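You operate a simulated robot arm through the tools that you are given. There is no shell and no other tool. Be economical: measure what you need, move in short steps, check, and stop when the job is done.

You run a simulated robot arm. Do the job below in one go: nothing can be reset, and whatever is moved stays where it is left.

Task
Swap the middle red box's black pad for the green one.
Fine: it lies in the box's drawer; the old pad goes in the blue bin; shut the drawer.

The check looks at the end state, three seconds after you hand in, the way a careful person would. Anything else that was tipped, shoved, dropped, spilled or broken makes it a failure.

Robot
A 6-joint arm with a fingered hand, hanging from a carriage that runs on a gantry, over the field with the corners [-0.055, -2.1], [1.225, -2.094], [1.214, 0.506], [-0.066, 0.5] (x, y) and turns from -4.625 to 7.383 rad about z. Base frame: it is fixed where the carriage stands at the start and does not move with it; the origin is on the floor, on the carriage's upright axis, x ahead of it, y to its left, z up. Lengths are in m, angles in rad, forces in N, time in s.
With the tool pointing down near the work surface it reaches from about 0.1 to 0.6 m from the robot's upright axis, wherever it stands. Its first joint turns from -2.897 to 2.897 rad. Places, roughly: black pad (5x7x5 cm) [0.6, 0.2, 0.7]; blue bin on the steel stand [1, 0.4, 0.7]; drawer of the middle red box [0.6, 0.2, 0.7]; middle box drawer [0.6, 0.2, 0.7]. Payload 4 kg.
The tool frame sits at the grasp point between the pads (the TCP): z along the fingers, y along the line on which they close. The tips reach 0.03 m beyond it. The gripper opens to 0.104 m. The gripper's body begins 0.035 m behind the TCP. The gripper is a hand of 5 fingers: y runs from the thumb to the fingers, the wrist lies at [-0.015, -0.113, -0.19] in the tool frame, and closing takes about 1.5 s.
Orientation is that of the tool frame in the base frame, as [roll, pitch, yaw] about the fixed x, y, z axes, in that order (R = Rz(yaw) Ry(pitch) Rx(roll)). With the fingers straight down and the wrist toward the robot, the tool's x, y and z point along [0, 1, 0], [1, 0, 0] and [0, 0, -1] of the base frame.

Tools
- The arm moves only by the tool drive_tool. Its argument "increments" is one flat list of numbers, 6 for each row, row after row: the shift along the tool's x, y, z in units of 250 mm (1.0 is 250 mm), then the turn, a rotation vector about the tool's x, y, z in units of 45 degrees (1.0 is 45 degrees). In form: [dx, dy, dz, rx, ry, rz, dx, dy, dz, rx, ry, rz, ...]. A call has 1 to 10 rows; each row is the pose to reach, as a shift and turn from the pose commanded when the call began, along the tool's axes at that moment. "grip" is the opening, from 0 (shut) to 1 (fully open), set as the call begins (left out, the last holds). A call with a number of a shift or a turn outside -1 to 1 is refused whole. A row lasts 0.2 s, in which the tool goes at most 0.05 m and 0.15 rad; a call with a longer step from one row to the next is refused whole, and so is a gripper value outside its range. Where a pose cannot be reached the arm comes as near as it can. A force on the tool above 50 N (or 10 N above the force at the start of the call, whichever is more), or a blocked arm, ends the call early, and 0.2 s more pass. The fingers move at their own pace (about 0.045 m/s each) and stop on an object; they squeeze with about 24 N. The grip force told is the motor's: it shows also when the fingers shut on nothing. Time passes only in rows, and 0.2 s behind the last, so rows that repeat a pose let the fingers close. The reply holds the time, the measured pose of the TCP, the force on the tool along the base axes, the opening and the grip force, in the units named above and with some noise, with the torque about the TCP (base axes, N m) and any sound that the robot's microphone picked up.
- Cameras (640 x 400 px; columns grow to the right, rows downward): "scene" is now at [0.2604, 0.0218, 1.6385]; the picture's right is [0.34, -0.94, 0.00], its down [-0.83, -0.30, -0.46] and it looks along [0.43, 0.16, -0.89] (base axes); focal length 286 px, centre (320, 200). "wrist" rides on the gripper at [0.06, -0.083, -0.12] in the tool frame; the picture's right is [-0.79, 0.29, -0.54], its down [-0.56, -0.71, 0.44] and it looks along [-0.26, 0.65, 0.72] (tool axes); focal length 234 px, centre (320, 200). There is no depth. A picture from a camera that has moved, and an enlarged one, comes with that camera's place and axes in the base frame and with its lens.
- snapshot(camera): a new picture of that camera. The clock stands still meanwhile.
- slide_trunk(by): slides the trunk up (or, below 0, down) by that many m; the arm and the scene camera ride with it, the base frame stays. It gives what a move gives, with no picture.
- base_move(legs): drives the robot by 1 to 6 legs, each [ahead, left, turn to the left] in m, m and rad, along the robot's own axes; the way and the turn of a leg run together, so that a leg with both is an arc; at most 1.5 m and 3.142 rad a leg. The arm and the cameras ride along, it lands a little off, and it stops where it bumps. It keeps to its track: a leg is cut to what the track allows. It gives what a move gives.
- finger_targets(index, middle, ring, little, thumb_bend, thumb_turn): sets how far each is bent, from 0 (flat) to 100 (curled in); at 30 the hand is open as for a grip, at 70 the pads meet at the TCP. One left out holds its place. A second passes; each finger stops where it meets its share of the squeeze, and holds until it gets a number again. A gripper value or a shape takes the hand back. It gives what a move gives, with no picture; readings hold the bend of each and the force on index, middle, ring, little, thumb and palm. thumb_turn goes from beside the hand (0) to across from the fingers (100), as for a grip.
- hand_shape(shape): the hand has 5 fingers and takes this shape, open, in about a second: jaw (thumb against the fingers, like two jaws); tri (thumb and two fingers); tip (a fingertip pinch); poke (one finger out to press); point (the index stretched); flat (the hand flat); cup (the hand cupped); fist (a fist). The gripper value then closes the fingers along that shape, each until it touches; the sizes above hold for jaw. It gives what a move gives, with no picture.
- aim_head(pan, tilt): turns the head with the scene camera to pan (to the left, within 2.705 rad either way) and tilt (down, from -0.506 to 1.204), counted from straight ahead of the robot. It gives what a move gives.
- enlarge(camera, box): a new picture of the part [left, top, right, bottom] of that camera's present view, enlarged. The clock stands still meanwhile.
- finish_job(): hands the job in; it is judged then, once.

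Go step by step. Nothing tells you exact positions but the pictures and the camera data: compare them with the known pose of the tool, close in by small moves and look again before you grip or let go. The budget is 120 turns and 78 pictures, counting those below and the enlarged ones. Unless the task says otherwise, let go and move clear before handing in, and close with one line.

The tools are called by a JSON object that holds its "op" and its "data". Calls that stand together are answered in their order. drive_tool: Moves the arm, as the interface text tells. Its arguments: {"type":"object","properties":{"increments":{"type":"array"},"grip":{"type":"number"}},"required":["increments"]} The other tools are called the same way: slide_trunk (by) slides the trunk up or down; hand_shape (shape) gives the hand a shape; finger_targets (index, middle, ring, little, thumb_bend, thumb_turn) moves the fingers one by one; base_move (legs) drives the base; aim_head (pan, tilt) turns the head that bears the scene camera; snapshot (camera) takes a picture; enlarge (camera, box) takes an enlarged picture of a part of a camera's view; finish_job () hands the job in.

At the start:

```text
clock: 0.0
eef_pos: [0.4051, 0.2584, 0.9308]
ee_rot: [3.139, -0.003, 1.573]
force: [-0.1, -0.3, -0.1]
ft_torque: [-0.03, -0.03, 0.02]
gripper_width: 0.1038
grasp_force: 0.1
shape: jaw
bend: [30.0, 30.0, 30.0, 30.0, 30.0, 97.0]
finger forces: [0.1, 0.1, 0.0, 0.0, 0.0, 0.0]
trunk travel left (down, up): [-0.369, 0.229]
robot x, y, heading: [0.0005, 0.0002, -0.003]
head pan, tilt: [0.349, 1.094]
```

scene: 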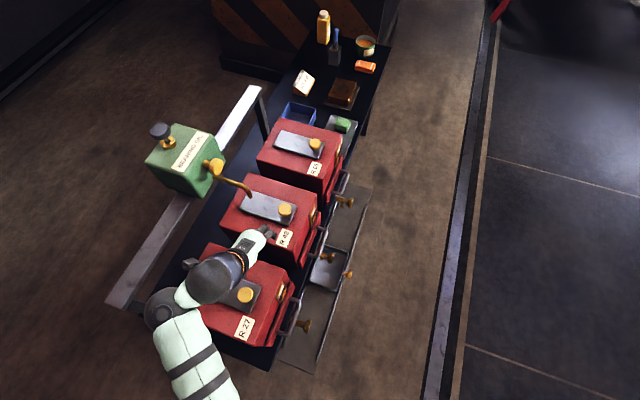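
wrist: 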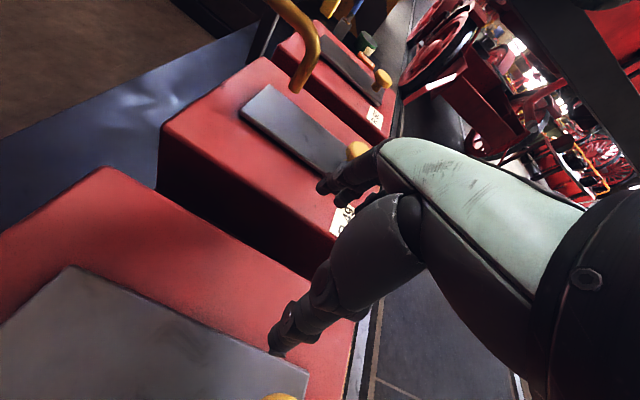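

I see three red boxes (R.27, R.42, R.6x) in a row on a bench, with lids having brass knobs, and drawers/handles on their right sides. I'll look closer at the middle box and its surroundings.

{"op": "enlarge", "data": {"camera": "scene", "box": [200, 150, 380, 270]}}

{"op": "enlarge", "data": {"camera": "scene", "box": [240, 0, 420, 150]}}

{"op": "enlarge", "data": {"camera": "scene", "box": [180, 210, 380, 370]}}

```text
3.33 times, centred on (290, 210) of scene
camera zoom: at [0.2604, 0.0218, 1.6385], right [0.34, -0.94, 0.0], down [-0.83, -0.3, -0.46], along [0.43, 0.16, -0.89], focal length 954 px, centre (420, 167)
```

zoom: 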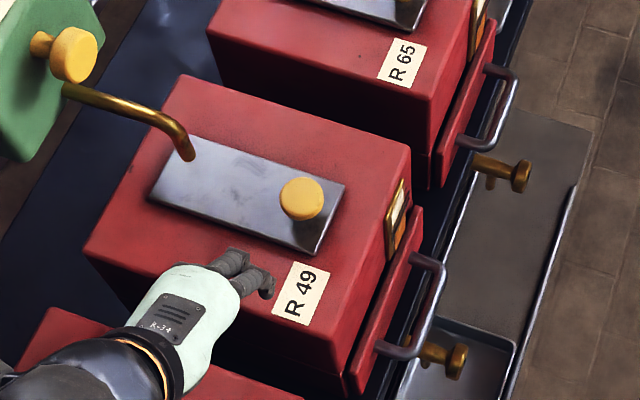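

```text
2.67 times, centred on (330, 75) of scene
camera zoom: at [0.2604, 0.0218, 1.6385], right [0.34, -0.94, 0.0], down [-0.83, -0.3, -0.46], along [0.43, 0.16, -0.89], focal length 763 px, centre (293, 533)
```

zoom: 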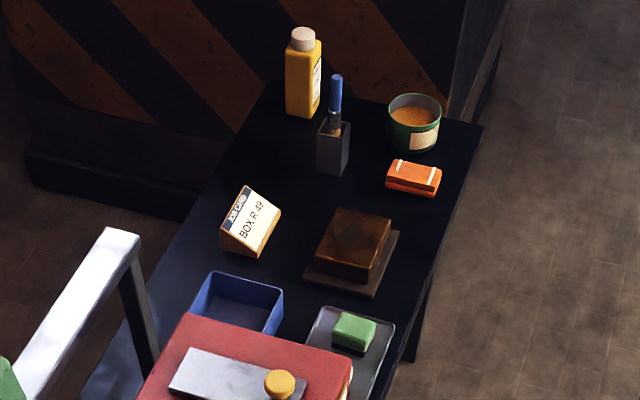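

```text
2.50 times, centred on (280, 290) of scene
camera zoom: at [0.2604, 0.0218, 1.6385], right [0.34, -0.94, 0.0], down [-0.83, -0.3, -0.46], along [0.43, 0.16, -0.89], focal length 716 px, centre (420, -25)
```

zoom: 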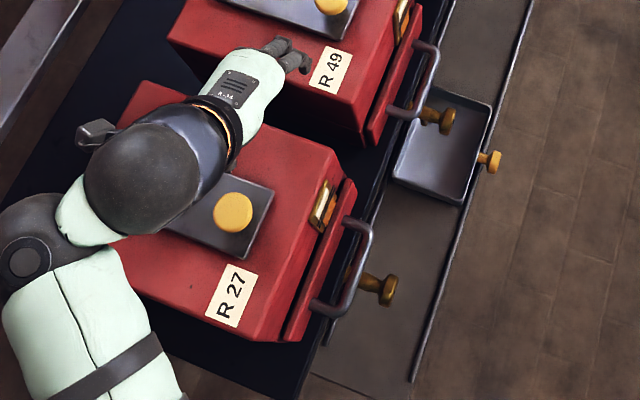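

The boxes sit in a row along +x, drawers facing -y. I'll read the job card and look at details before moving.

{"op": "enlarge", "data": {"camera": "scene", "box": [285, 65, 325, 100]}}

{"op": "slide_trunk", "data": {"by": 0.2}}

```text
11.43 times, centred on (305, 82) of scene
camera zoom: at [0.2604, 0.0218, 1.6385], right [0.34, -0.94, 0.0], down [-0.83, -0.3, -0.46], along [0.43, 0.16, -0.89], focal length 3272 px, centre (491, 1543)
```

zoom: 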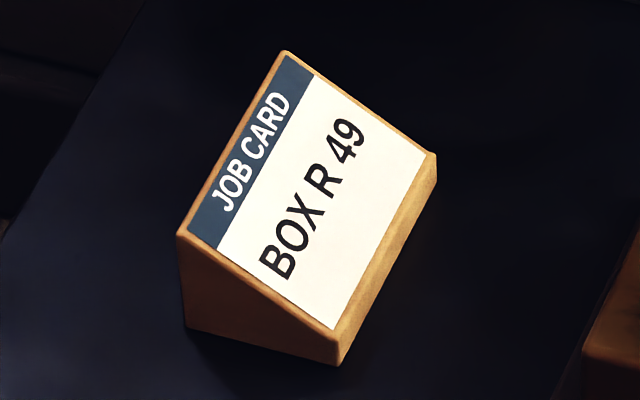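

```text
clock: 2.2
eef_pos: [0.4041, 0.2579, 1.1317]
ee_rot: [3.138, -0.003, 1.572]
force: [0.9, 0.1, 0.9]
ft_torque: [-0.01, 0.01, -0.01]
gripper_width: 0.1036
grasp_force: 0.0
shape: jaw
bend: [30.0, 30.0, 30.0, 30.0, 30.0, 97.0]
finger forces: [0.1, 0.0, 0.0, 0.0, 0.1, 0.1]
trunk travel left (down, up): [-0.569, 0.029]
robot x, y, heading: [0.0014, 0.0018, -0.001]
head pan, tilt: [0.349, 1.094]
```

The card names box R 49, the middle one. I'll drive the carriage out in front of the drawers (−y side) and turn to face them.

{"op": "base_move", "data": {"legs": [[0, -0.4, 0], [0.57, 0, 0], [0, 0, 1.571]]}}

{"op": "aim_head", "data": {"pan": 0.0, "tilt": 0.9}}

{"op": "snapshot", "data": {"camera": "scene"}}

```text
clock: 11.4
eef_pos: [0.3211, 0.0059, 1.1306]
ee_rot: [3.137, -0.003, 3.135]
force: [-0.1, 0.1, -0.5]
ft_torque: [-0.03, -0.01, -0.02]
gripper_width: 0.1035
grasp_force: 0.0
shape: jaw
bend: [30.0, 30.0, 30.0, 30.0, 30.0, 97.0]
finger forces: [0.0, 0.0, 0.1, 0.1, 0.1, 0.0]
trunk travel left (down, up): [-0.569, 0.029]
robot x, y, heading: [0.5788, -0.4008, 1.556]
head pan, tilt: [0.349, 1.094]
```

```text
clock: 12.2
eef_pos: [0.3217, 0.006, 1.1303]
ee_rot: [3.138, -0.004, 3.135]
force: [0.0, 0.0, -0.4]
ft_torque: [-0.02, 0.01, -0.01]
gripper_width: 0.1034
grasp_force: 0.1
shape: jaw
bend: [30.0, 30.0, 30.0, 30.0, 30.0, 97.0]
finger forces: [0.1, 0.0, 0.0, 0.1, 0.0, 0.0]
trunk travel left (down, up): [-0.569, 0.029]
robot x, y, heading: [0.5754, -0.4005, 1.562]
head pan, tilt: [0.0, 0.901]
```

```text
71 pictures are left
camera scene: at [0.5797, -0.1263, 1.852], right [1.0, -0.01, 0.0], down [-0.01, -0.78, -0.62], along [0.01, 0.62, -0.78], focal length 286 px, centre (320, 200)
```

scene: 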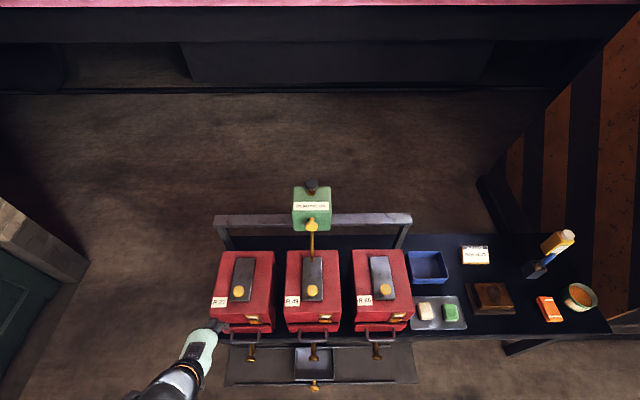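

Clear frontal view. I'll zoom in on the middle drawer and the parts tray.

{"op": "enlarge", "data": {"camera": "scene", "box": [260, 240, 360, 400]}}

{"op": "enlarge", "data": {"camera": "scene", "box": [340, 230, 500, 340]}}

```text
2.50 times, centred on (310, 320) of scene
camera zoom: at [0.5797, -0.1263, 1.852], right [1.0, -0.01, 0.0], down [-0.01, -0.78, -0.62], along [0.01, 0.62, -0.78], focal length 716 px, centre (345, -100)
```

zoom: 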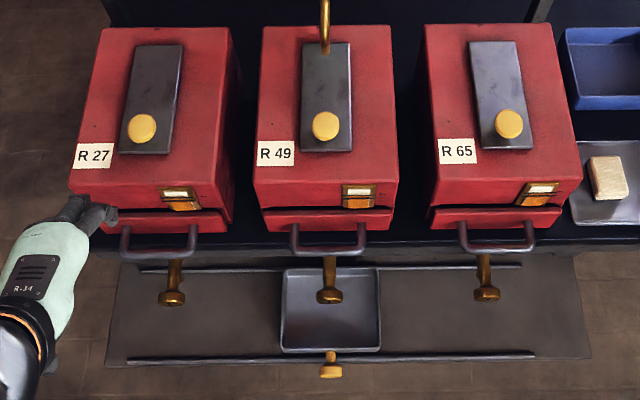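

```text
3.64 times, centred on (420, 285) of scene
camera zoom: at [0.5797, -0.1263, 1.852], right [1.0, -0.01, 0.0], down [-0.01, -0.78, -0.62], along [0.01, 0.62, -0.78], focal length 1041 px, centre (-44, -109)
```

zoom: 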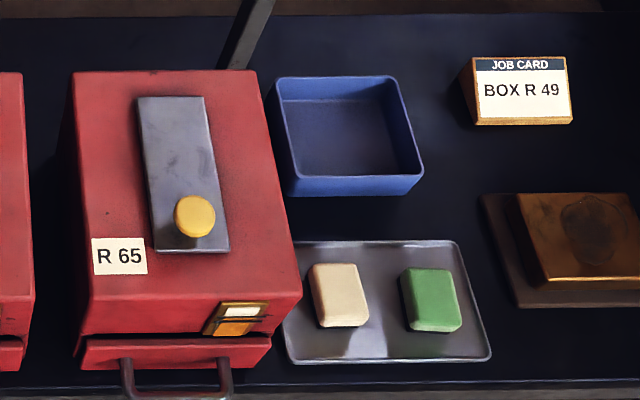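

Each box has a sight glass, a drawer with handle, and a brass plug/knob below. I'll back away and lower down to look at the drawer face from the front.

{"op": "base_move", "data": {"legs": [[-0.45, 0, 0]]}}

{"op": "slide_trunk", "data": {"by": -0.5}}

{"op": "aim_head", "data": {"pan": 0.0, "tilt": 0.65}}

{"op": "snapshot", "data": {"camera": "scene"}}

```text
clock: 14.9
eef_pos: [0.3159, -0.4501, 1.1306]
ee_rot: [3.138, -0.004, 3.134]
force: [-0.4, 0.0, -0.9]
ft_torque: [0.02, 0.01, -0.01]
gripper_width: 0.1039
grasp_force: 0.1
shape: jaw
bend: [30.0, 30.0, 30.0, 30.0, 30.0, 97.0]
finger forces: [0.1, 0.0, 0.1, 0.0, 0.0, 0.0]
trunk travel left (down, up): [-0.569, 0.029]
robot x, y, heading: [0.572, -0.856, 1.559]
head pan, tilt: [0.0, 0.901]
```

```text
refused: -0.5 is not a number from -0.4 to 0.4
```

```text
clock: 15.7
eef_pos: [0.3171, -0.4507, 1.1319]
ee_rot: [3.137, -0.003, 3.133]
force: [-0.1, -1.0, 0.0]
ft_torque: [-0.01, 0.02, 0.03]
gripper_width: 0.1037
grasp_force: 0.0
shape: jaw
bend: [30.0, 30.0, 30.0, 30.0, 30.0, 97.0]
finger forces: [0.0, 0.0, 0.1, 0.0, 0.1, 0.0]
trunk travel left (down, up): [-0.569, 0.029]
robot x, y, heading: [0.5688, -0.857, 1.564]
head pan, tilt: [0.0, 0.649]
```

```text
68 pictures are left
camera scene: at [0.5755, -0.5711, 1.8725], right [1.0, -0.01, 0.0], down [-0.01, -0.61, -0.8], along [0.01, 0.8, -0.61], focal length 286 px, centre (320, 200)
```

scene: 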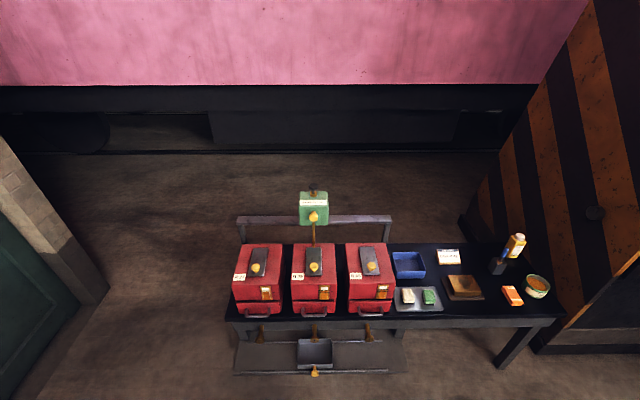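

{"op": "slide_trunk", "data": {"by": -0.4}}

{"op": "aim_head", "data": {"pan": 0.0, "tilt": 0.75}}

{"op": "snapshot", "data": {"camera": "scene"}}

{"op": "enlarge", "data": {"camera": "scene", "box": [260, 160, 380, 260]}}

```text
clock: 19.5
eef_pos: [0.3162, -0.4509, 0.7315]
ee_rot: [3.139, -0.004, 3.134]
force: [0.0, -0.9, -1.2]
ft_torque: [-0.02, 0.04, 0.01]
gripper_width: 0.1038
grasp_force: 0.1
shape: jaw
bend: [30.0, 30.0, 30.0, 30.0, 30.0, 97.0]
finger forces: [0.0, 0.0, 0.0, 0.0, 0.0, 0.1]
trunk travel left (down, up): [-0.169, 0.429]
robot x, y, heading: [0.5676, -0.8617, 1.559]
head pan, tilt: [0.0, 0.649]
```

```text
clock: 20.2
eef_pos: [0.3187, -0.4518, 0.7315]
ee_rot: [3.138, -0.003, 3.135]
force: [0.0, 1.4, -0.4]
ft_torque: [-0.04, 0.0, 0.02]
gripper_width: 0.1036
grasp_force: 0.1
shape: jaw
bend: [30.0, 30.0, 30.0, 30.0, 30.0, 97.0]
finger forces: [0.0, 0.2, 0.1, 0.0, 0.0, 0.0]
trunk travel left (down, up): [-0.169, 0.429]
robot x, y, heading: [0.5733, -0.8574, 1.558]
head pan, tilt: [0.0, 0.75]
```

```text
67 pictures are left
camera scene: at [0.5754, -0.575, 1.464], right [1.0, -0.01, 0.0], down [-0.01, -0.68, -0.73], along [0.01, 0.73, -0.68], focal length 286 px, centre (320, 200)
```

scene: 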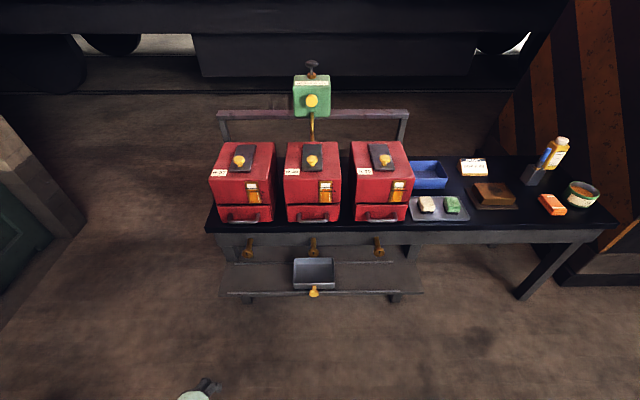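

```text
4.00 times, centred on (320, 210) of scene
camera zoom: at [0.5754, -0.575, 1.464], right [1.0, -0.01, 0.0], down [-0.01, -0.68, -0.73], along [0.01, 0.73, -0.68], focal length 1145 px, centre (320, 160)
```

zoom: 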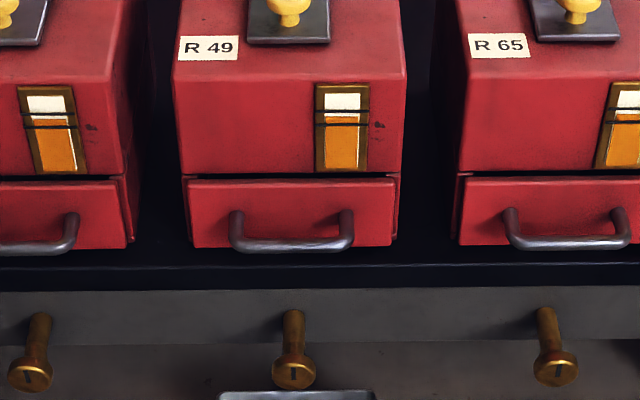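

The middle box is closed, level in the glass near the marks, the drain tap below with the drip tray under it. One closer look at the glass and tap before deciding how to open.

{"op": "enlarge", "data": {"camera": "scene", "box": [315, 178, 340, 206]}}

{"op": "enlarge", "data": {"camera": "scene", "box": [290, 60, 340, 300]}}

{"op": "enlarge", "data": {"camera": "scene", "box": [285, 230, 345, 300]}}

```text
14.29 times, centred on (328, 192) of scene
camera zoom: at [0.5754, -0.575, 1.464], right [1.0, -0.01, 0.0], down [-0.01, -0.68, -0.73], along [0.01, 0.73, -0.68], focal length 4090 px, centre (213, 314)
```

zoom: 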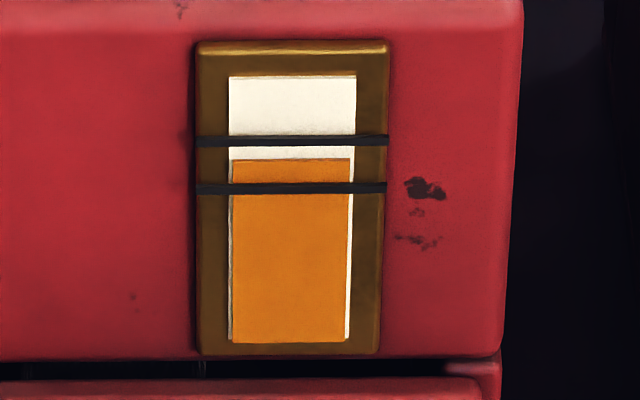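

```text
1.67 times, centred on (315, 180) of scene
camera zoom: at [0.5754, -0.575, 1.464], right [1.0, -0.01, 0.0], down [-0.01, -0.68, -0.73], along [0.01, 0.73, -0.68], focal length 477 px, centre (328, 233)
```

zoom: 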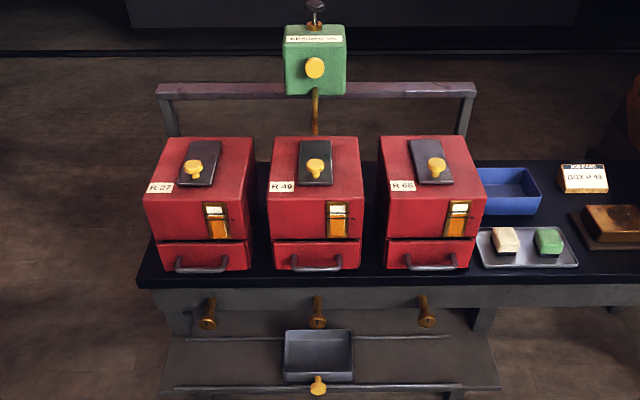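

```text
5.71 times, centred on (315, 265) of scene
camera zoom: at [0.5754, -0.575, 1.464], right [1.0, -0.01, 0.0], down [-0.01, -0.68, -0.73], along [0.01, 0.73, -0.68], focal length 1636 px, centre (349, -171)
```

zoom: 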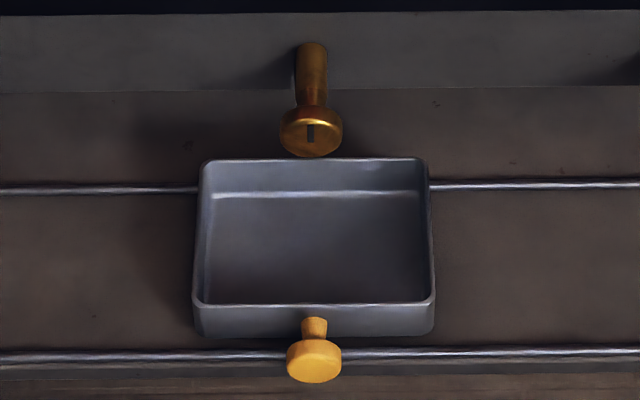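

Oil level in R 49 is between the marks, so I'll leave the oil alone. The drawer handle is at about (0.56, 0.12, 0.715); I'll swing the hand in front of it, tilted 45° forward, with a narrow three-finger shape.

{"op": "drive_tool", "data": {"increments": [-0.16, 0, 0, -0.16, 0, 0, -0.32, 0, 0, -0.32, 0, 0, -0.48, 0, 0, -0.48, 0, 0, -0.64, 0, 0, -0.64, 0, 0, -0.8, 0, 0, -0.8, 0, 0, -0.97, 0, 0, -0.96, 0, 0, -0.97, 0, 0, -1, 0, 0]}}

{"op": "hand_shape", "data": {"shape": "tri"}}

{"op": "snapshot", "data": {"camera": "scene"}}

{"op": "snapshot", "data": {"camera": "wrist"}}

```text
clock: 21.8
eef_pos: [0.5616, -0.4522, 0.7318]
ee_rot: [2.353, -0.004, 3.136]
force: [-0.6, -1.0, -0.4]
ft_torque: [0.02, 0.04, -0.01]
gripper_width: 0.1041
grasp_force: 0.0
shape: jaw
bend: [30.0, 30.0, 30.0, 30.0, 30.0, 97.0]
finger forces: [0.0, 0.0, 0.1, 0.0, 0.1, 0.0]
trunk travel left (down, up): [-0.169, 0.429]
robot x, y, heading: [0.5727, -0.859, 1.563]
head pan, tilt: [0.0, 0.75]
```

```text
clock: 22.7
eef_pos: [0.561, -0.4525, 0.7298]
ee_rot: [2.353, -0.005, 3.136]
force: [0.2, 0.5, 0.3]
ft_torque: [-0.01, -0.01, 0.03]
gripper_width: 0.1036
grasp_force: 0.1
shape: tri
bend: [30.0, 30.0, 99.0, 99.0, 30.0, 97.0]
finger forces: [0.0, 0.1, 0.0, 0.0, 0.1, 0.0]
trunk travel left (down, up): [-0.169, 0.429]
robot x, y, heading: [0.5742, -0.86, 1.562]
head pan, tilt: [0.0, 0.75]
```

```text
62 pictures are left
camera scene: at [0.5754, -0.575, 1.464], right [1.0, -0.01, 0.0], down [-0.01, -0.68, -0.73], along [0.01, 0.73, -0.68], focal length 286 px, centre (320, 200)
```

scene: 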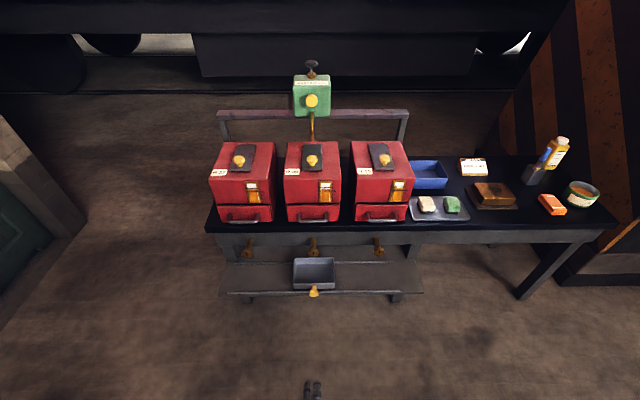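

```text
61 pictures are left
camera wrist: at [0.4985, -0.5953, 0.7572], right [0.79, -0.19, 0.58], down [0.55, -0.19, -0.81], along [0.26, 0.96, -0.05], focal length 234 px, centre (320, 200)
```

wrist: 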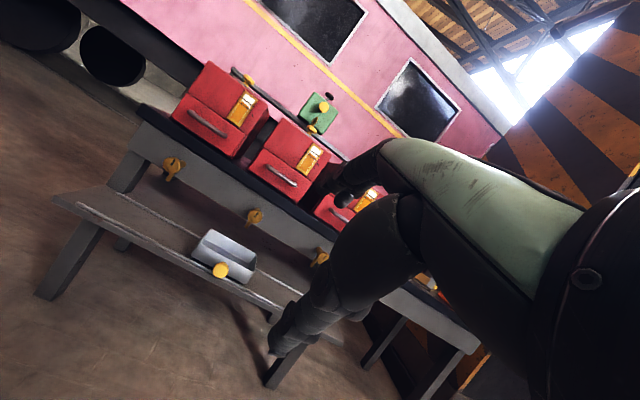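

The level wrist view is good for heights. Enlarging it on the middle drawer.

{"op": "enlarge", "data": {"camera": "wrist", "box": [230, 110, 340, 240]}}

{"op": "base_move", "data": {"legs": [[0.3, 0, 0]]}}

{"op": "snapshot", "data": {"camera": "wrist"}}

{"op": "snapshot", "data": {"camera": "scene"}}

```text
3.08 times, centred on (285, 175) of wrist
camera zoom: at [0.4985, -0.5953, 0.7572], right [0.79, -0.19, 0.58], down [0.55, -0.19, -0.81], along [0.26, 0.96, -0.05], focal length 720 px, centre (428, 277)
```

zoom: 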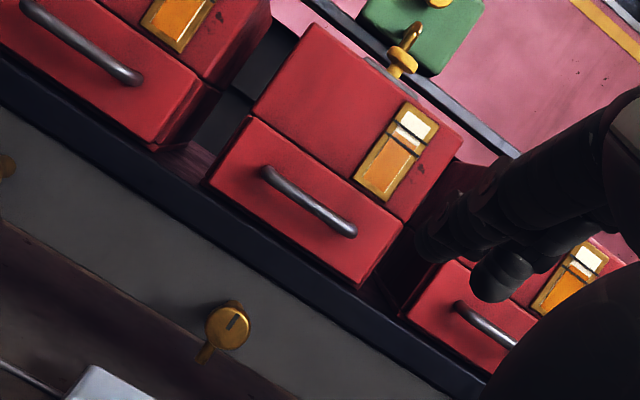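

```text
clock: 24.8
eef_pos: [0.563, -0.1508, 0.731]
ee_rot: [2.354, -0.003, 3.134]
force: [0.2, -0.5, -0.9]
ft_torque: [-0.04, 0.0, -0.03]
gripper_width: 0.1039
grasp_force: 0.1
shape: tri
bend: [30.0, 30.0, 99.0, 99.0, 30.0, 97.0]
finger forces: [0.0, 0.0, 0.1, 0.0, 0.0, 0.1]
trunk travel left (down, up): [-0.169, 0.429]
robot x, y, heading: [0.5742, -0.5557, 1.562]
head pan, tilt: [0.0, 0.75]
```

```text
59 pictures are left
camera wrist: at [0.502, -0.2939, 0.7573], right [0.79, -0.19, 0.58], down [0.55, -0.19, -0.81], along [0.27, 0.96, -0.05], focal length 234 px, centre (320, 200)
```

wrist: 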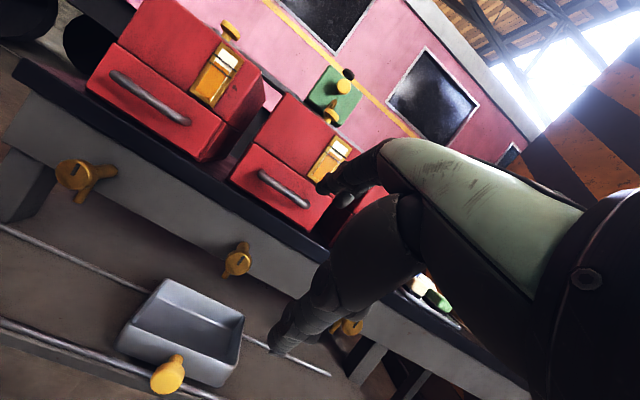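

```text
58 pictures are left
camera scene: at [0.579, -0.2739, 1.4641], right [1.0, -0.01, 0.0], down [-0.01, -0.68, -0.73], along [0.01, 0.73, -0.68], focal length 286 px, centre (320, 200)
```

scene: 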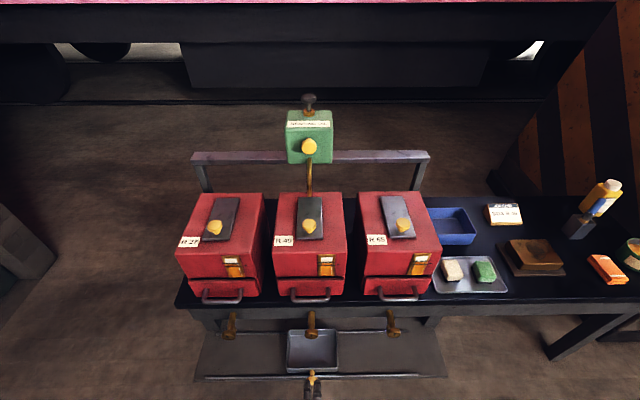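

The drawer front is around y≈0.162 (z 0.67–0.75) and the bar stands about 4 cm off it. I'll half close the hand and go to a pre-grasp 8 cm off, up-front of the bar.

{"op": "drive_tool", "data": {"increments": [0.006, 0.175, 0.083, 0, 0, 0, 0.012, 0.35, 0.167, 0, 0, 0, 0.018, 0.525, 0.25, 0, 0, 0, 0.024, 0.7, 0.334, 0, 0, 0, 0.024, 0.7, 0.334, 0, 0, 0], "grip": 0.5}}

{"op": "snapshot", "data": {"camera": "scene"}}

{"op": "snapshot", "data": {"camera": "wrist"}}

```text
clock: 26.0
eef_pos: [0.5625, 0.0315, 0.7945]
ee_rot: [2.354, -0.004, 3.132]
force: [0.1, 0.2, 0.1]
ft_torque: [0.01, -0.01, -0.01]
gripper_width: 0.0527
grasp_force: 0.0
shape: tri
bend: [74.0, 44.0, 99.0, 99.0, 69.0, 100.0]
finger forces: [0.0, 0.0, 0.0, 0.1, 0.0, 0.0]
trunk travel left (down, up): [-0.169, 0.429]
robot x, y, heading: [0.5733, -0.5552, 1.561]
head pan, tilt: [0.0, 0.75]
```

```text
57 pictures are left
camera scene: at [0.579, -0.2744, 1.4639], right [1.0, -0.01, 0.0], down [-0.01, -0.68, -0.73], along [0.01, 0.73, -0.68], focal length 286 px, centre (320, 200)
```

scene: 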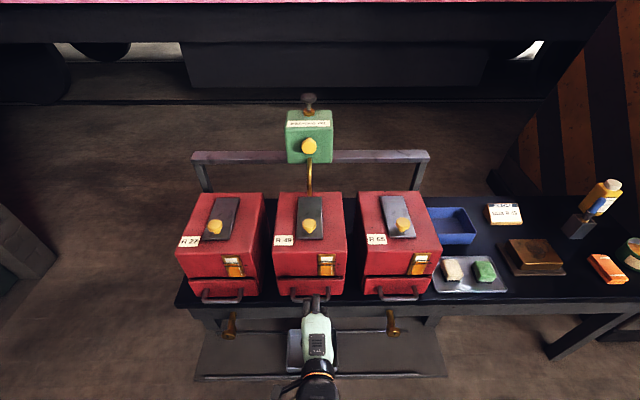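

```text
56 pictures are left
camera wrist: at [0.5004, -0.1112, 0.8209], right [0.79, -0.19, 0.58], down [0.55, -0.19, -0.81], along [0.27, 0.96, -0.05], focal length 234 px, centre (320, 200)
```

wrist: 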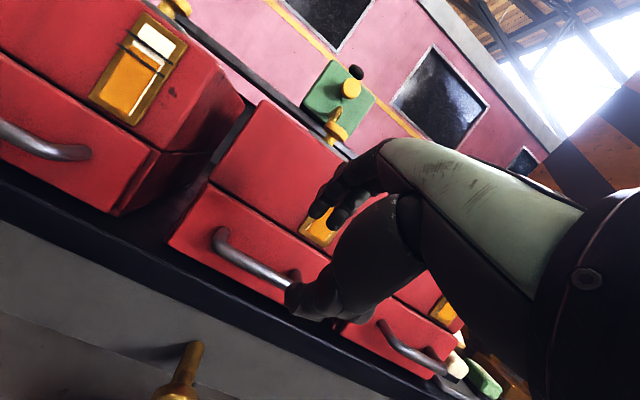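

The tri shape closes unevenly, so I'll set the fingers individually: index, middle and thumb half closed, the others curled.

{"op": "finger_targets", "data": {"index": 48, "middle": 48, "ring": 99, "little": 99, "thumb_bend": 48, "thumb_turn": 97}}

{"op": "drive_tool", "data": {"increments": [0, 0, 0.08, 0, 0, 0, 0, 0, 0.16, 0, 0, 0, 0, 0, 0.24, 0, 0, 0]}}

{"op": "enlarge", "data": {"camera": "scene", "box": [260, 240, 360, 340]}}

{"op": "snapshot", "data": {"camera": "wrist"}}

```text
clock: 27.0
eef_pos: [0.562, 0.0327, 0.7944]
ee_rot: [2.353, -0.003, 3.132]
force: [0.1, -0.4, -0.4]
ft_torque: [0.02, -0.02, -0.03]
gripper_width: 0.0571
grasp_force: 0.0
shape: fingers
bend: [48.0, 48.0, 99.0, 99.0, 48.0, 97.0]
finger forces: [0.1, 0.0, 0.0, 0.0, 0.0, 0.0]
trunk travel left (down, up): [-0.169, 0.429]
robot x, y, heading: [0.5755, -0.557, 1.564]
head pan, tilt: [0.0, 0.75]
```

```text
clock: 27.8
eef_pos: [0.5611, 0.0762, 0.7548]
ee_rot: [2.353, -0.004, 3.134]
force: [0.6, 0.3, -0.1]
ft_torque: [-0.01, -0.02, 0.02]
gripper_width: 0.057
grasp_force: 0.0
shape: fingers
bend: [48.0, 48.0, 99.0, 99.0, 48.0, 97.0]
finger forces: [0.0, 0.0, 0.0, 0.0, 0.0, 0.0]
trunk travel left (down, up): [-0.169, 0.429]
robot x, y, heading: [0.5748, -0.5576, 1.56]
head pan, tilt: [0.0, 0.75]
```

```text
4.00 times, centred on (310, 290) of scene
camera zoom: at [0.579, -0.2739, 1.4641], right [1.0, -0.01, 0.0], down [-0.01, -0.68, -0.73], along [0.01, 0.73, -0.68], focal length 1145 px, centre (360, -160)
```

zoom: 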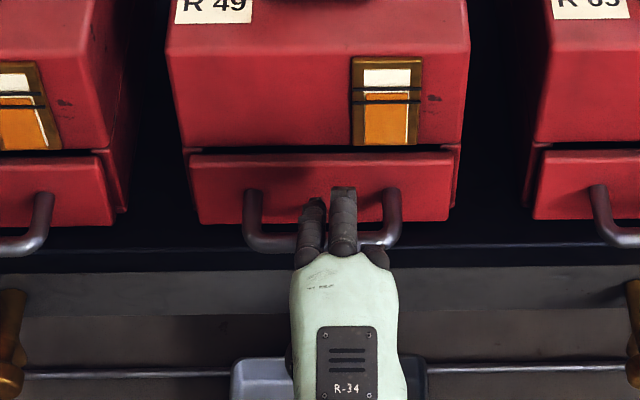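

```text
54 pictures are left
camera wrist: at [0.4995, -0.0673, 0.7803], right [0.79, -0.19, 0.58], down [0.55, -0.19, -0.81], along [0.27, 0.96, -0.05], focal length 234 px, centre (320, 200)
```

wrist: 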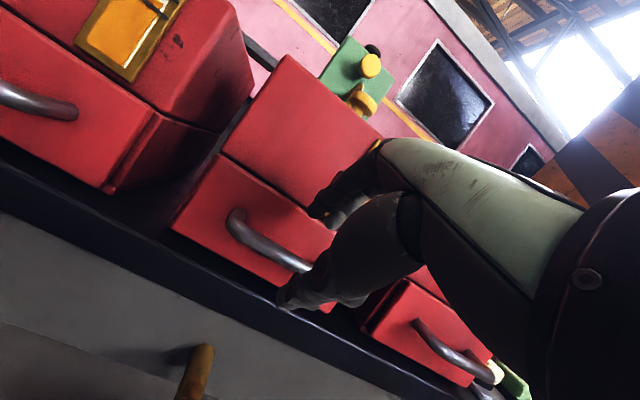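

Alignment is good: two fingers over the bar, thumb in front-below. Going in the remaining ~4.5 cm, shifting 1 cm left.

{"op": "drive_tool", "data": {"increments": [0.04, 0, 0.06, 0, 0, 0, 0.04, 0, 0.12, 0, 0, 0, 0.04, 0, 0.18, 0, 0, 0]}}

{"op": "enlarge", "data": {"camera": "scene", "box": [260, 240, 360, 340]}}

{"op": "snapshot", "data": {"camera": "wrist"}}

```text
clock: 28.6
eef_pos: [0.5503, 0.1067, 0.7211]
ee_rot: [2.354, -0.003, 3.133]
force: [-0.9, 0.1, -0.4]
ft_torque: [0.0, -0.01, -0.01]
gripper_width: 0.0567
grasp_force: 0.0
shape: fingers
bend: [48.0, 48.0, 99.0, 99.0, 48.0, 97.0]
finger forces: [0.0, 0.0, 0.0, 0.1, 0.1, 0.1]
trunk travel left (down, up): [-0.169, 0.429]
robot x, y, heading: [0.5742, -0.5554, 1.561]
head pan, tilt: [0.0, 0.75]
```

```text
4.00 times, centred on (310, 290) of scene
camera zoom: at [0.5789, -0.2741, 1.464], right [1.0, -0.01, 0.0], down [-0.01, -0.68, -0.73], along [0.01, 0.73, -0.68], focal length 1145 px, centre (360, -160)
```

zoom: 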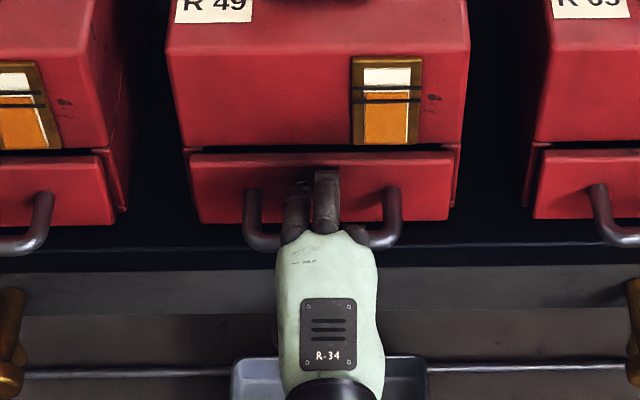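

```text
52 pictures are left
camera wrist: at [0.4883, -0.0364, 0.7483], right [0.79, -0.19, 0.58], down [0.55, -0.19, -0.81], along [0.27, 0.96, -0.05], focal length 234 px, centre (320, 200)
```

wrist: 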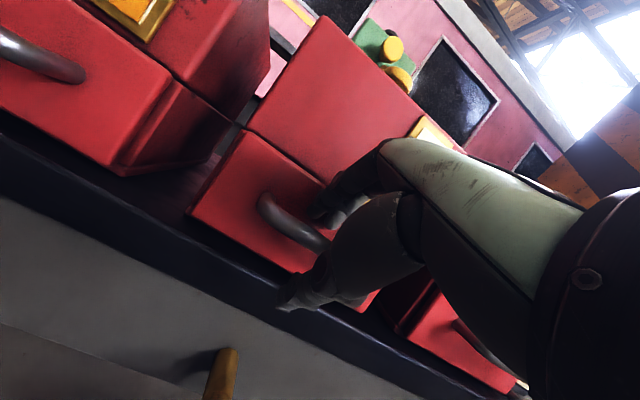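

The bar sits between the fingers and thumb. I'll close on it.

{"op": "finger_targets", "data": {"index": 72, "middle": 72, "thumb_bend": 72}}

{"op": "enlarge", "data": {"camera": "wrist", "box": [220, 120, 420, 330]}}

```text
clock: 29.6
eef_pos: [0.5504, 0.1079, 0.7226]
ee_rot: [2.354, -0.005, 3.133]
force: [0.1, 2.3, 0.8]
ft_torque: [0.04, -0.01, 0.05]
gripper_width: 0.0039
grasp_force: 5.7
shape: fingers
bend: [71.0, 71.0, 99.0, 99.0, 69.0, 99.0]
finger forces: [3.5, 3.4, 0.0, 0.0, 4.1, 0.0]
trunk travel left (down, up): [-0.169, 0.429]
robot x, y, heading: [0.5746, -0.5547, 1.562]
head pan, tilt: [0.0, 0.75]
```

```text
1.90 times, centred on (320, 225) of wrist
camera zoom: at [0.4883, -0.0357, 0.749], right [0.79, -0.19, 0.58], down [0.55, -0.19, -0.81], along [0.27, 0.96, -0.05], focal length 446 px, centre (320, 152)
```

zoom: 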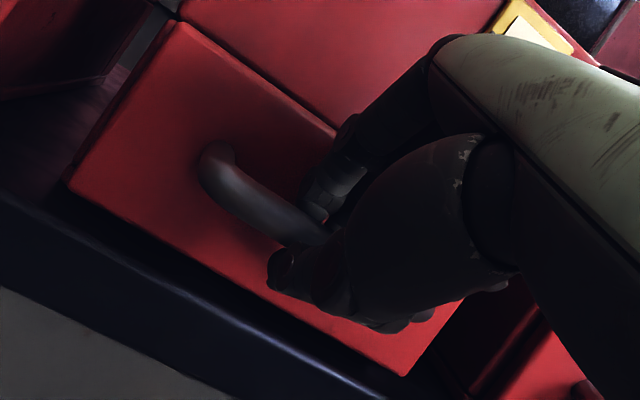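

The hand is closed around the bar. A gentle 2 cm tug toward −y, watching force and sound.

{"op": "drive_tool", "data": {"increments": [0, -0.028, -0.028, 0, 0, 0, 0, -0.057, -0.057, 0, 0, 0, 0, -0.057, -0.057, 0, 0, 0]}}

{"op": "enlarge", "data": {"camera": "scene", "box": [260, 240, 360, 340]}}

```text
clock: 30.4
eef_pos: [0.5512, 0.0871, 0.7207]
ee_rot: [2.352, -0.004, 3.132]
force: [0.4, 2.3, 2.7]
ft_torque: [0.09, 0.01, 0.04]
gripper_width: 0.0031
grasp_force: 4.3
shape: fingers
bend: [71.0, 71.0, 99.0, 99.0, 69.0, 99.0]
finger forces: [3.1, 2.8, 0.0, 0.0, 3.5, 0.1]
trunk travel left (down, up): [-0.169, 0.429]
robot x, y, heading: [0.5748, -0.5592, 1.564]
head pan, tilt: [0.0, 0.75]
```

```text
4.00 times, centred on (310, 290) of scene
camera zoom: at [0.579, -0.2737, 1.4641], right [1.0, -0.01, 0.0], down [-0.01, -0.68, -0.73], along [0.01, 0.73, -0.68], focal length 1145 px, centre (360, -160)
```

zoom: 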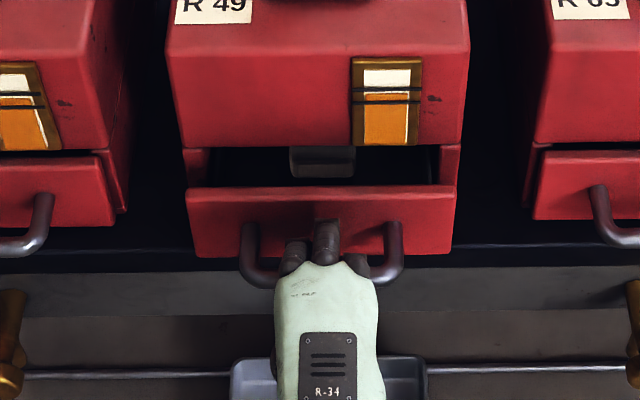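

It slides freely, with no oil. Pulling 6 cm further.

{"op": "drive_tool", "data": {"increments": [0, -0.05, -0.05, 0, 0, 0, 0, -0.1, -0.1, 0, 0, 0, 0, -0.15, -0.15, 0, 0, 0, 0, -0.17, -0.17, 0, 0, 0]}}

{"op": "enlarge", "data": {"camera": "scene", "box": [260, 240, 360, 340]}}

```text
clock: 31.4
eef_pos: [0.5505, 0.0257, 0.722]
ee_rot: [2.353, -0.004, 3.132]
force: [-0.1, 0.6, 1.1]
ft_torque: [0.02, -0.05, 0.06]
gripper_width: 0.0029
grasp_force: 4.8
shape: fingers
bend: [71.0, 71.0, 99.0, 99.0, 69.0, 99.0]
finger forces: [3.0, 2.8, 0.0, 0.0, 4.2, 0.0]
trunk travel left (down, up): [-0.169, 0.429]
robot x, y, heading: [0.5755, -0.5561, 1.564]
head pan, tilt: [0.0, 0.75]
```

```text
4.00 times, centred on (310, 290) of scene
camera zoom: at [0.579, -0.2739, 1.464], right [1.0, -0.01, 0.0], down [-0.01, -0.68, -0.73], along [0.01, 0.73, -0.68], focal length 1145 px, centre (360, -160)
```

zoom: 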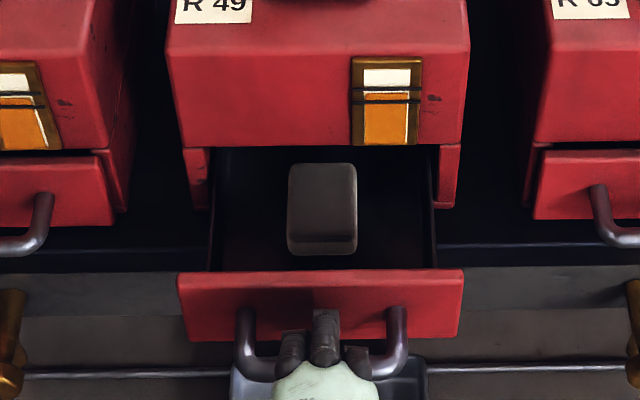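

The black pad is visible. It still sits close under the box front, so I'll pull about 4 cm more, watching for a stop.

{"op": "drive_tool", "data": {"increments": [0, -0.03, -0.03, 0, 0, 0, 0, -0.06, -0.06, 0, 0, 0, 0, -0.09, -0.09, 0, 0, 0, 0, -0.11, -0.11, 0, 0, 0, 0, -0.11, -0.11, 0, 0, 0]}}

{"op": "enlarge", "data": {"camera": "scene", "box": [260, 240, 360, 340]}}

```text
clock: 32.6
eef_pos: [0.5493, -0.0134, 0.7223]
ee_rot: [2.351, -0.004, 3.133]
force: [4.4, 2.2, 1.4]
ft_torque: [0.0, -0.12, -0.01]
gripper_width: 0.0029
grasp_force: 5.3
shape: fingers
bend: [71.0, 71.0, 99.0, 99.0, 69.0, 100.0]
finger forces: [2.8, 2.8, 0.0, 0.0, 3.9, 0.1]
trunk travel left (down, up): [-0.169, 0.429]
robot x, y, heading: [0.5744, -0.5603, 1.564]
head pan, tilt: [0.0, 0.75]
```

```text
4.00 times, centred on (310, 290) of scene
camera zoom: at [0.5794, -0.2739, 1.4641], right [1.0, -0.01, 0.0], down [-0.01, -0.68, -0.73], along [0.01, 0.73, -0.68], focal length 1145 px, centre (360, -160)
```

zoom: 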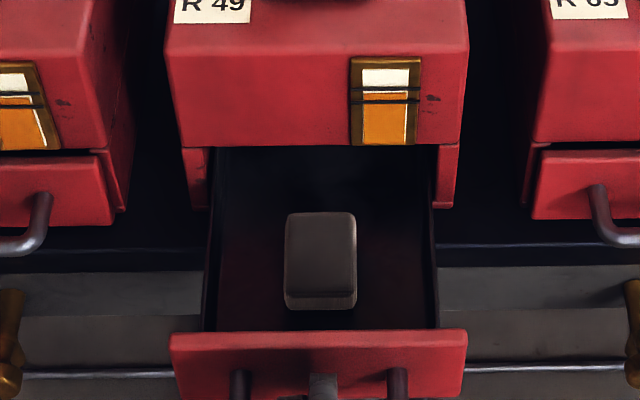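

The drawer is open ~12 cm and the pad is fully accessible. I'll release the handle and back off along the approach line.

{"op": "finger_targets", "data": {"index": 45, "middle": 45, "thumb_bend": 45}}

{"op": "drive_tool", "data": {"increments": [0, 0, -0.1, 0, 0, 0, 0, 0, -0.25, 0, 0, 0, 0, 0, -0.4, 0, 0, 0, 0, 0, -0.6, 0, 0, 0, 0, 0, -0.8, 0, 0, 0]}}

{"op": "snapshot", "data": {"camera": "scene"}}

{"op": "snapshot", "data": {"camera": "wrist"}}

```text
clock: 33.6
eef_pos: [0.5484, -0.0145, 0.7207]
ee_rot: [2.353, -0.004, 3.135]
force: [-1.0, -2.0, 0.0]
ft_torque: [0.02, -0.02, 0.05]
gripper_width: 0.0626
grasp_force: 1.5
shape: fingers
bend: [47.0, 45.0, 99.0, 99.0, 45.0, 96.0]
finger forces: [1.7, 0.6, 0.0, 0.0, 0.0, 0.0]
trunk travel left (down, up): [-0.169, 0.429]
robot x, y, heading: [0.5747, -0.5554, 1.558]
head pan, tilt: [0.0, 0.75]
```

```text
clock: 34.8
eef_pos: [0.5472, -0.1574, 0.8617]
ee_rot: [2.355, -0.003, 3.132]
force: [-0.4, 0.7, 0.5]
ft_torque: [0.0, -0.02, 0.0]
gripper_width: 0.0647
grasp_force: 0.0
shape: fingers
bend: [45.0, 45.0, 99.0, 99.0, 45.0, 96.0]
finger forces: [0.0, 0.0, 0.0, 0.1, 0.1, 0.0]
trunk travel left (down, up): [-0.169, 0.429]
robot x, y, heading: [0.5742, -0.5569, 1.561]
head pan, tilt: [0.0, 0.75]
```

```text
47 pictures are left
camera scene: at [0.5791, -0.2746, 1.4638], right [1.0, -0.01, 0.0], down [-0.01, -0.68, -0.73], along [0.01, 0.73, -0.68], focal length 286 px, centre (320, 200)
```

scene: 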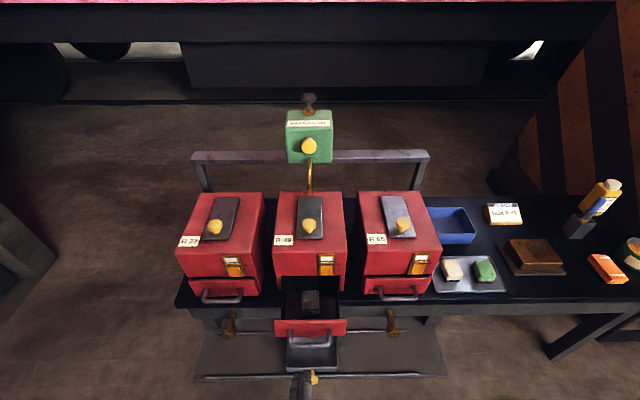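

```text
46 pictures are left
camera wrist: at [0.4851, -0.3009, 0.8884], right [0.79, -0.19, 0.59], down [0.55, -0.19, -0.81], along [0.27, 0.96, -0.05], focal length 234 px, centre (320, 200)
```

wrist: 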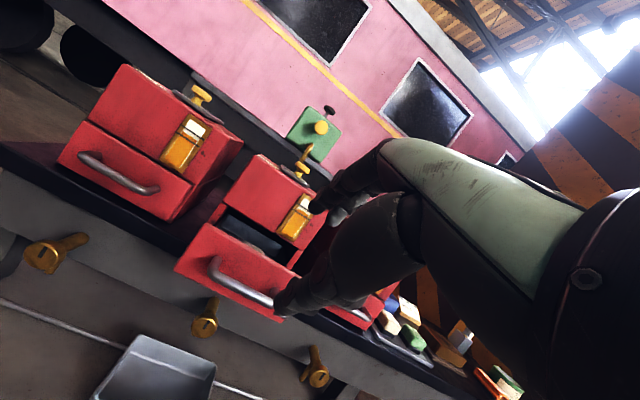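

Now reorient: hand straight down, closing across the pad's 5 cm width (along x), wrist to the −x side.

{"op": "hand_shape", "data": {"shape": "jaw"}}

{"op": "drive_tool", "data": {"increments": [0, 0, -0.05, 0.17, 0, 0, 0, 0, -0.05, 0.34, 0, 0, 0, 0, -0.05, 0.51, 0, 0, 0, 0, -0.05, 0.68, 0, 0, 0, 0, -0.05, 0.85, 0, 0, 0, 0, -0.05, 1, 0, 0]}}

{"op": "drive_tool", "data": {"increments": [0, 0, 0, 0, 0, 0.17, 0, 0, 0, 0, 0, 0.34, 0, 0, 0, 0, 0, 0.51, 0, 0, 0, 0, 0, 0.68, 0, 0, 0, 0, 0, 0.85, 0, 0, 0, 0, 0, 1]}}

{"op": "drive_tool", "data": {"increments": [0, 0, 0, 0, 0, 0.17, 0, 0, 0, 0, 0, 0.34, 0, 0, 0, 0, 0, 0.51, 0, 0, 0, 0, 0, 0.68, 0, 0, 0, 0, 0, 0.85, 0, 0, 0, 0, 0, 1]}}

{"op": "snapshot", "data": {"camera": "scene"}}

```text
clock: 35.7
eef_pos: [0.5472, -0.1552, 0.8615]
ee_rot: [2.354, -0.004, 3.134]
force: [-1.4, -1.2, 0.7]
ft_torque: [0.05, 0.02, -0.01]
gripper_width: 0.1037
grasp_force: 0.0
shape: jaw
bend: [30.0, 30.0, 30.0, 30.0, 30.0, 97.0]
finger forces: [0.0, 0.0, 0.1, 0.0, 0.1, 0.0]
trunk travel left (down, up): [-0.169, 0.429]
robot x, y, heading: [0.5753, -0.5581, 1.553]
head pan, tilt: [0.0, 0.75]
```

```text
clock: 37.1
eef_pos: [0.5473, -0.1628, 0.8722]
ee_rot: [3.139, -0.003, 3.131]
force: [0.7, 0.2, -0.2]
ft_torque: [0.02, 0.01, 0.01]
gripper_width: 0.104
grasp_force: 0.1
shape: jaw
bend: [30.0, 30.0, 30.0, 30.0, 30.0, 97.0]
finger forces: [0.0, 0.1, 0.0, 0.0, 0.0, 0.0]
out of reach, approached as far as the arm can: row 4
trunk travel left (down, up): [-0.169, 0.429]
robot x, y, heading: [0.573, -0.5541, 1.559]
head pan, tilt: [0.0, 0.75]
```

```text
clock: 38.5
eef_pos: [0.5929, -0.1561, 0.8233]
ee_rot: [-3.139, -0.028, 2.363]
force: [-0.5, -0.1, -0.4]
ft_torque: [0.0, 0.0, 0.0]
gripper_width: 0.1041
grasp_force: 0.1
shape: jaw
bend: [30.0, 30.0, 30.0, 30.0, 30.0, 97.0]
finger forces: [0.0, 0.0, 0.0, 0.0, 0.1, 0.1]
out of reach, approached as far as the arm can: row 4, 5, 6
trunk travel left (down, up): [-0.169, 0.429]
robot x, y, heading: [0.5717, -0.5544, 1.561]
head pan, tilt: [0.0, 0.75]
```

```text
clock: 39.9
eef_pos: [0.6993, -0.156, 0.7115]
ee_rot: [-3.004, -0.087, 1.641]
force: [0.5, -0.6, 0.5]
ft_torque: [-0.03, 0.0, -0.01]
gripper_width: 0.1039
grasp_force: 0.0
shape: jaw
bend: [30.0, 30.0, 30.0, 30.0, 30.0, 97.0]
finger forces: [0.1, 0.0, 0.0, 0.0, 0.0, 0.0]
out of reach, approached as far as the arm can: row 1, 2, 3, 4, 5, 6
trunk travel left (down, up): [-0.169, 0.429]
robot x, y, heading: [0.5726, -0.5558, 1.562]
head pan, tilt: [0.0, 0.75]
```

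```text
45 pictures are left
camera scene: at [0.5791, -0.2733, 1.4643], right [1.0, -0.01, 0.0], down [-0.01, -0.68, -0.73], along [0.01, 0.73, -0.68], focal length 286 px, centre (320, 200)
```

scene: 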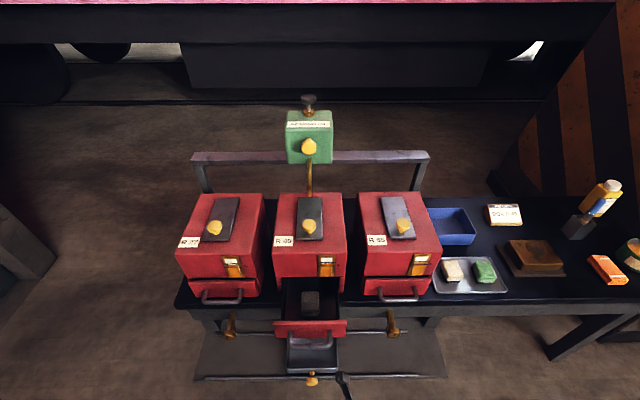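

The arm was too folded for that height; raising the trunk will give it room. Nothing was touched.

{"op": "slide_trunk", "data": {"by": 0.25}}

{"op": "drive_tool", "data": {"increments": [0, 0, 0, 0, 0, 0, 0, 0, 0, 0, 0, 0]}}

```text
clock: 42.4
eef_pos: [0.6998, -0.1577, 0.9598]
ee_rot: [-3.005, -0.086, 1.642]
force: [0.3, -0.2, 0.6]
ft_torque: [0.03, -0.01, -0.01]
gripper_width: 0.1038
grasp_force: 0.0
shape: jaw
bend: [30.0, 30.0, 30.0, 30.0, 30.0, 97.0]
finger forces: [0.0, 0.0, 0.0, 0.1, 0.0, 0.1]
trunk travel left (down, up): [-0.419, 0.179]
robot x, y, heading: [0.5736, -0.5578, 1.559]
head pan, tilt: [0.0, 0.75]
```

```text
clock: 43.0
eef_pos: [0.7009, -0.1583, 0.9594]
ee_rot: [-3.005, -0.087, 1.643]
force: [-0.5, 0.3, -0.3]
ft_torque: [-0.02, -0.01, -0.01]
gripper_width: 0.1042
grasp_force: 0.0
shape: jaw
bend: [30.0, 30.0, 30.0, 30.0, 30.0, 97.0]
finger forces: [0.1, 0.0, 0.0, 0.0, 0.0, 0.0]
trunk travel left (down, up): [-0.419, 0.179]
robot x, y, heading: [0.5782, -0.5557, 1.56]
head pan, tilt: [0.0, 0.75]
```

{"op": "drive_tool", "data": {"increments": [0, 0, 0, -0.088, -0.055, 0.046, 0, 0, 0, -0.175, -0.111, 0.092, 0, 0, 0, -0.175, -0.111, 0.092]}}

{"op": "base_move", "data": {"legs": [[0, 0.14, 0], [0.2, 0, 0]]}}

{"op": "snapshot", "data": {"camera": "scene"}}

{"op": "snapshot", "data": {"camera": "wrist"}}

```text
clock: 43.8
eef_pos: [0.7002, -0.1585, 0.961]
ee_rot: [-3.005, -0.087, 1.642]
force: [0.4, 0.2, 0.4]
ft_torque: [-0.01, 0.01, 0.0]
gripper_width: 0.1039
grasp_force: 0.0
shape: jaw
bend: [30.0, 30.0, 30.0, 30.0, 30.0, 97.0]
finger forces: [0.1, 0.0, 0.0, 0.1, 0.0, 0.1]
out of reach, approached as far as the arm can: row 1, 2, 3
trunk travel left (down, up): [-0.419, 0.179]
robot x, y, heading: [0.5736, -0.5569, 1.561]
head pan, tilt: [0.0, 0.75]
```

```text
clock: 46.3
eef_pos: [0.5647, 0.0379, 0.9595]
ee_rot: [-3.004, -0.086, 1.639]
force: [-0.2, -0.7, -0.4]
ft_torque: [-0.01, 0.01, -0.03]
gripper_width: 0.1038
grasp_force: 0.0
shape: jaw
bend: [30.0, 30.0, 30.0, 30.0, 30.0, 97.0]
finger forces: [0.0, 0.0, 0.0, 0.0, 0.0, 0.0]
trunk travel left (down, up): [-0.419, 0.179]
robot x, y, heading: [0.4418, -0.3588, 1.554]
head pan, tilt: [0.0, 0.75]
```

```text
44 pictures are left
camera scene: at [0.4431, -0.0781, 1.714], right [1.0, -0.01, 0.0], down [-0.01, -0.68, -0.73], along [0.01, 0.73, -0.68], focal length 286 px, centre (320, 200)
```

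scene: 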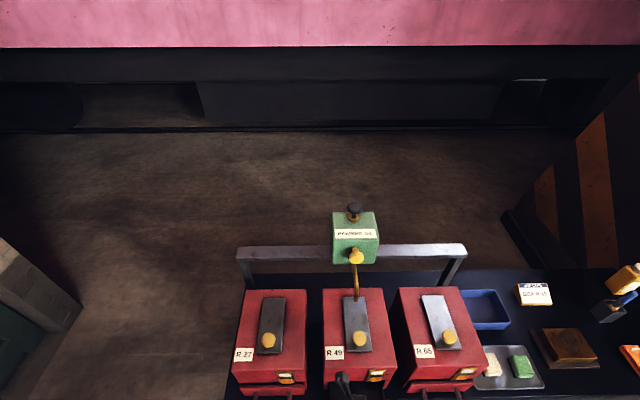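

```text
43 pictures are left
camera wrist: at [0.4946, 0.0817, 1.0959], right [0.42, -0.8, 0.43], down [-0.72, -0.58, -0.38], along [0.55, -0.15, -0.82], focal length 234 px, centre (320, 200)
```

wrist: 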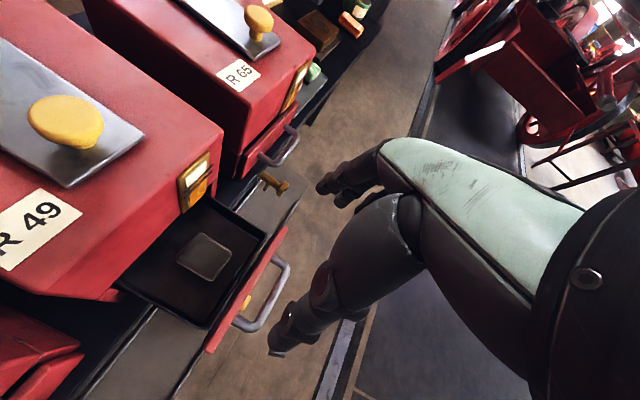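

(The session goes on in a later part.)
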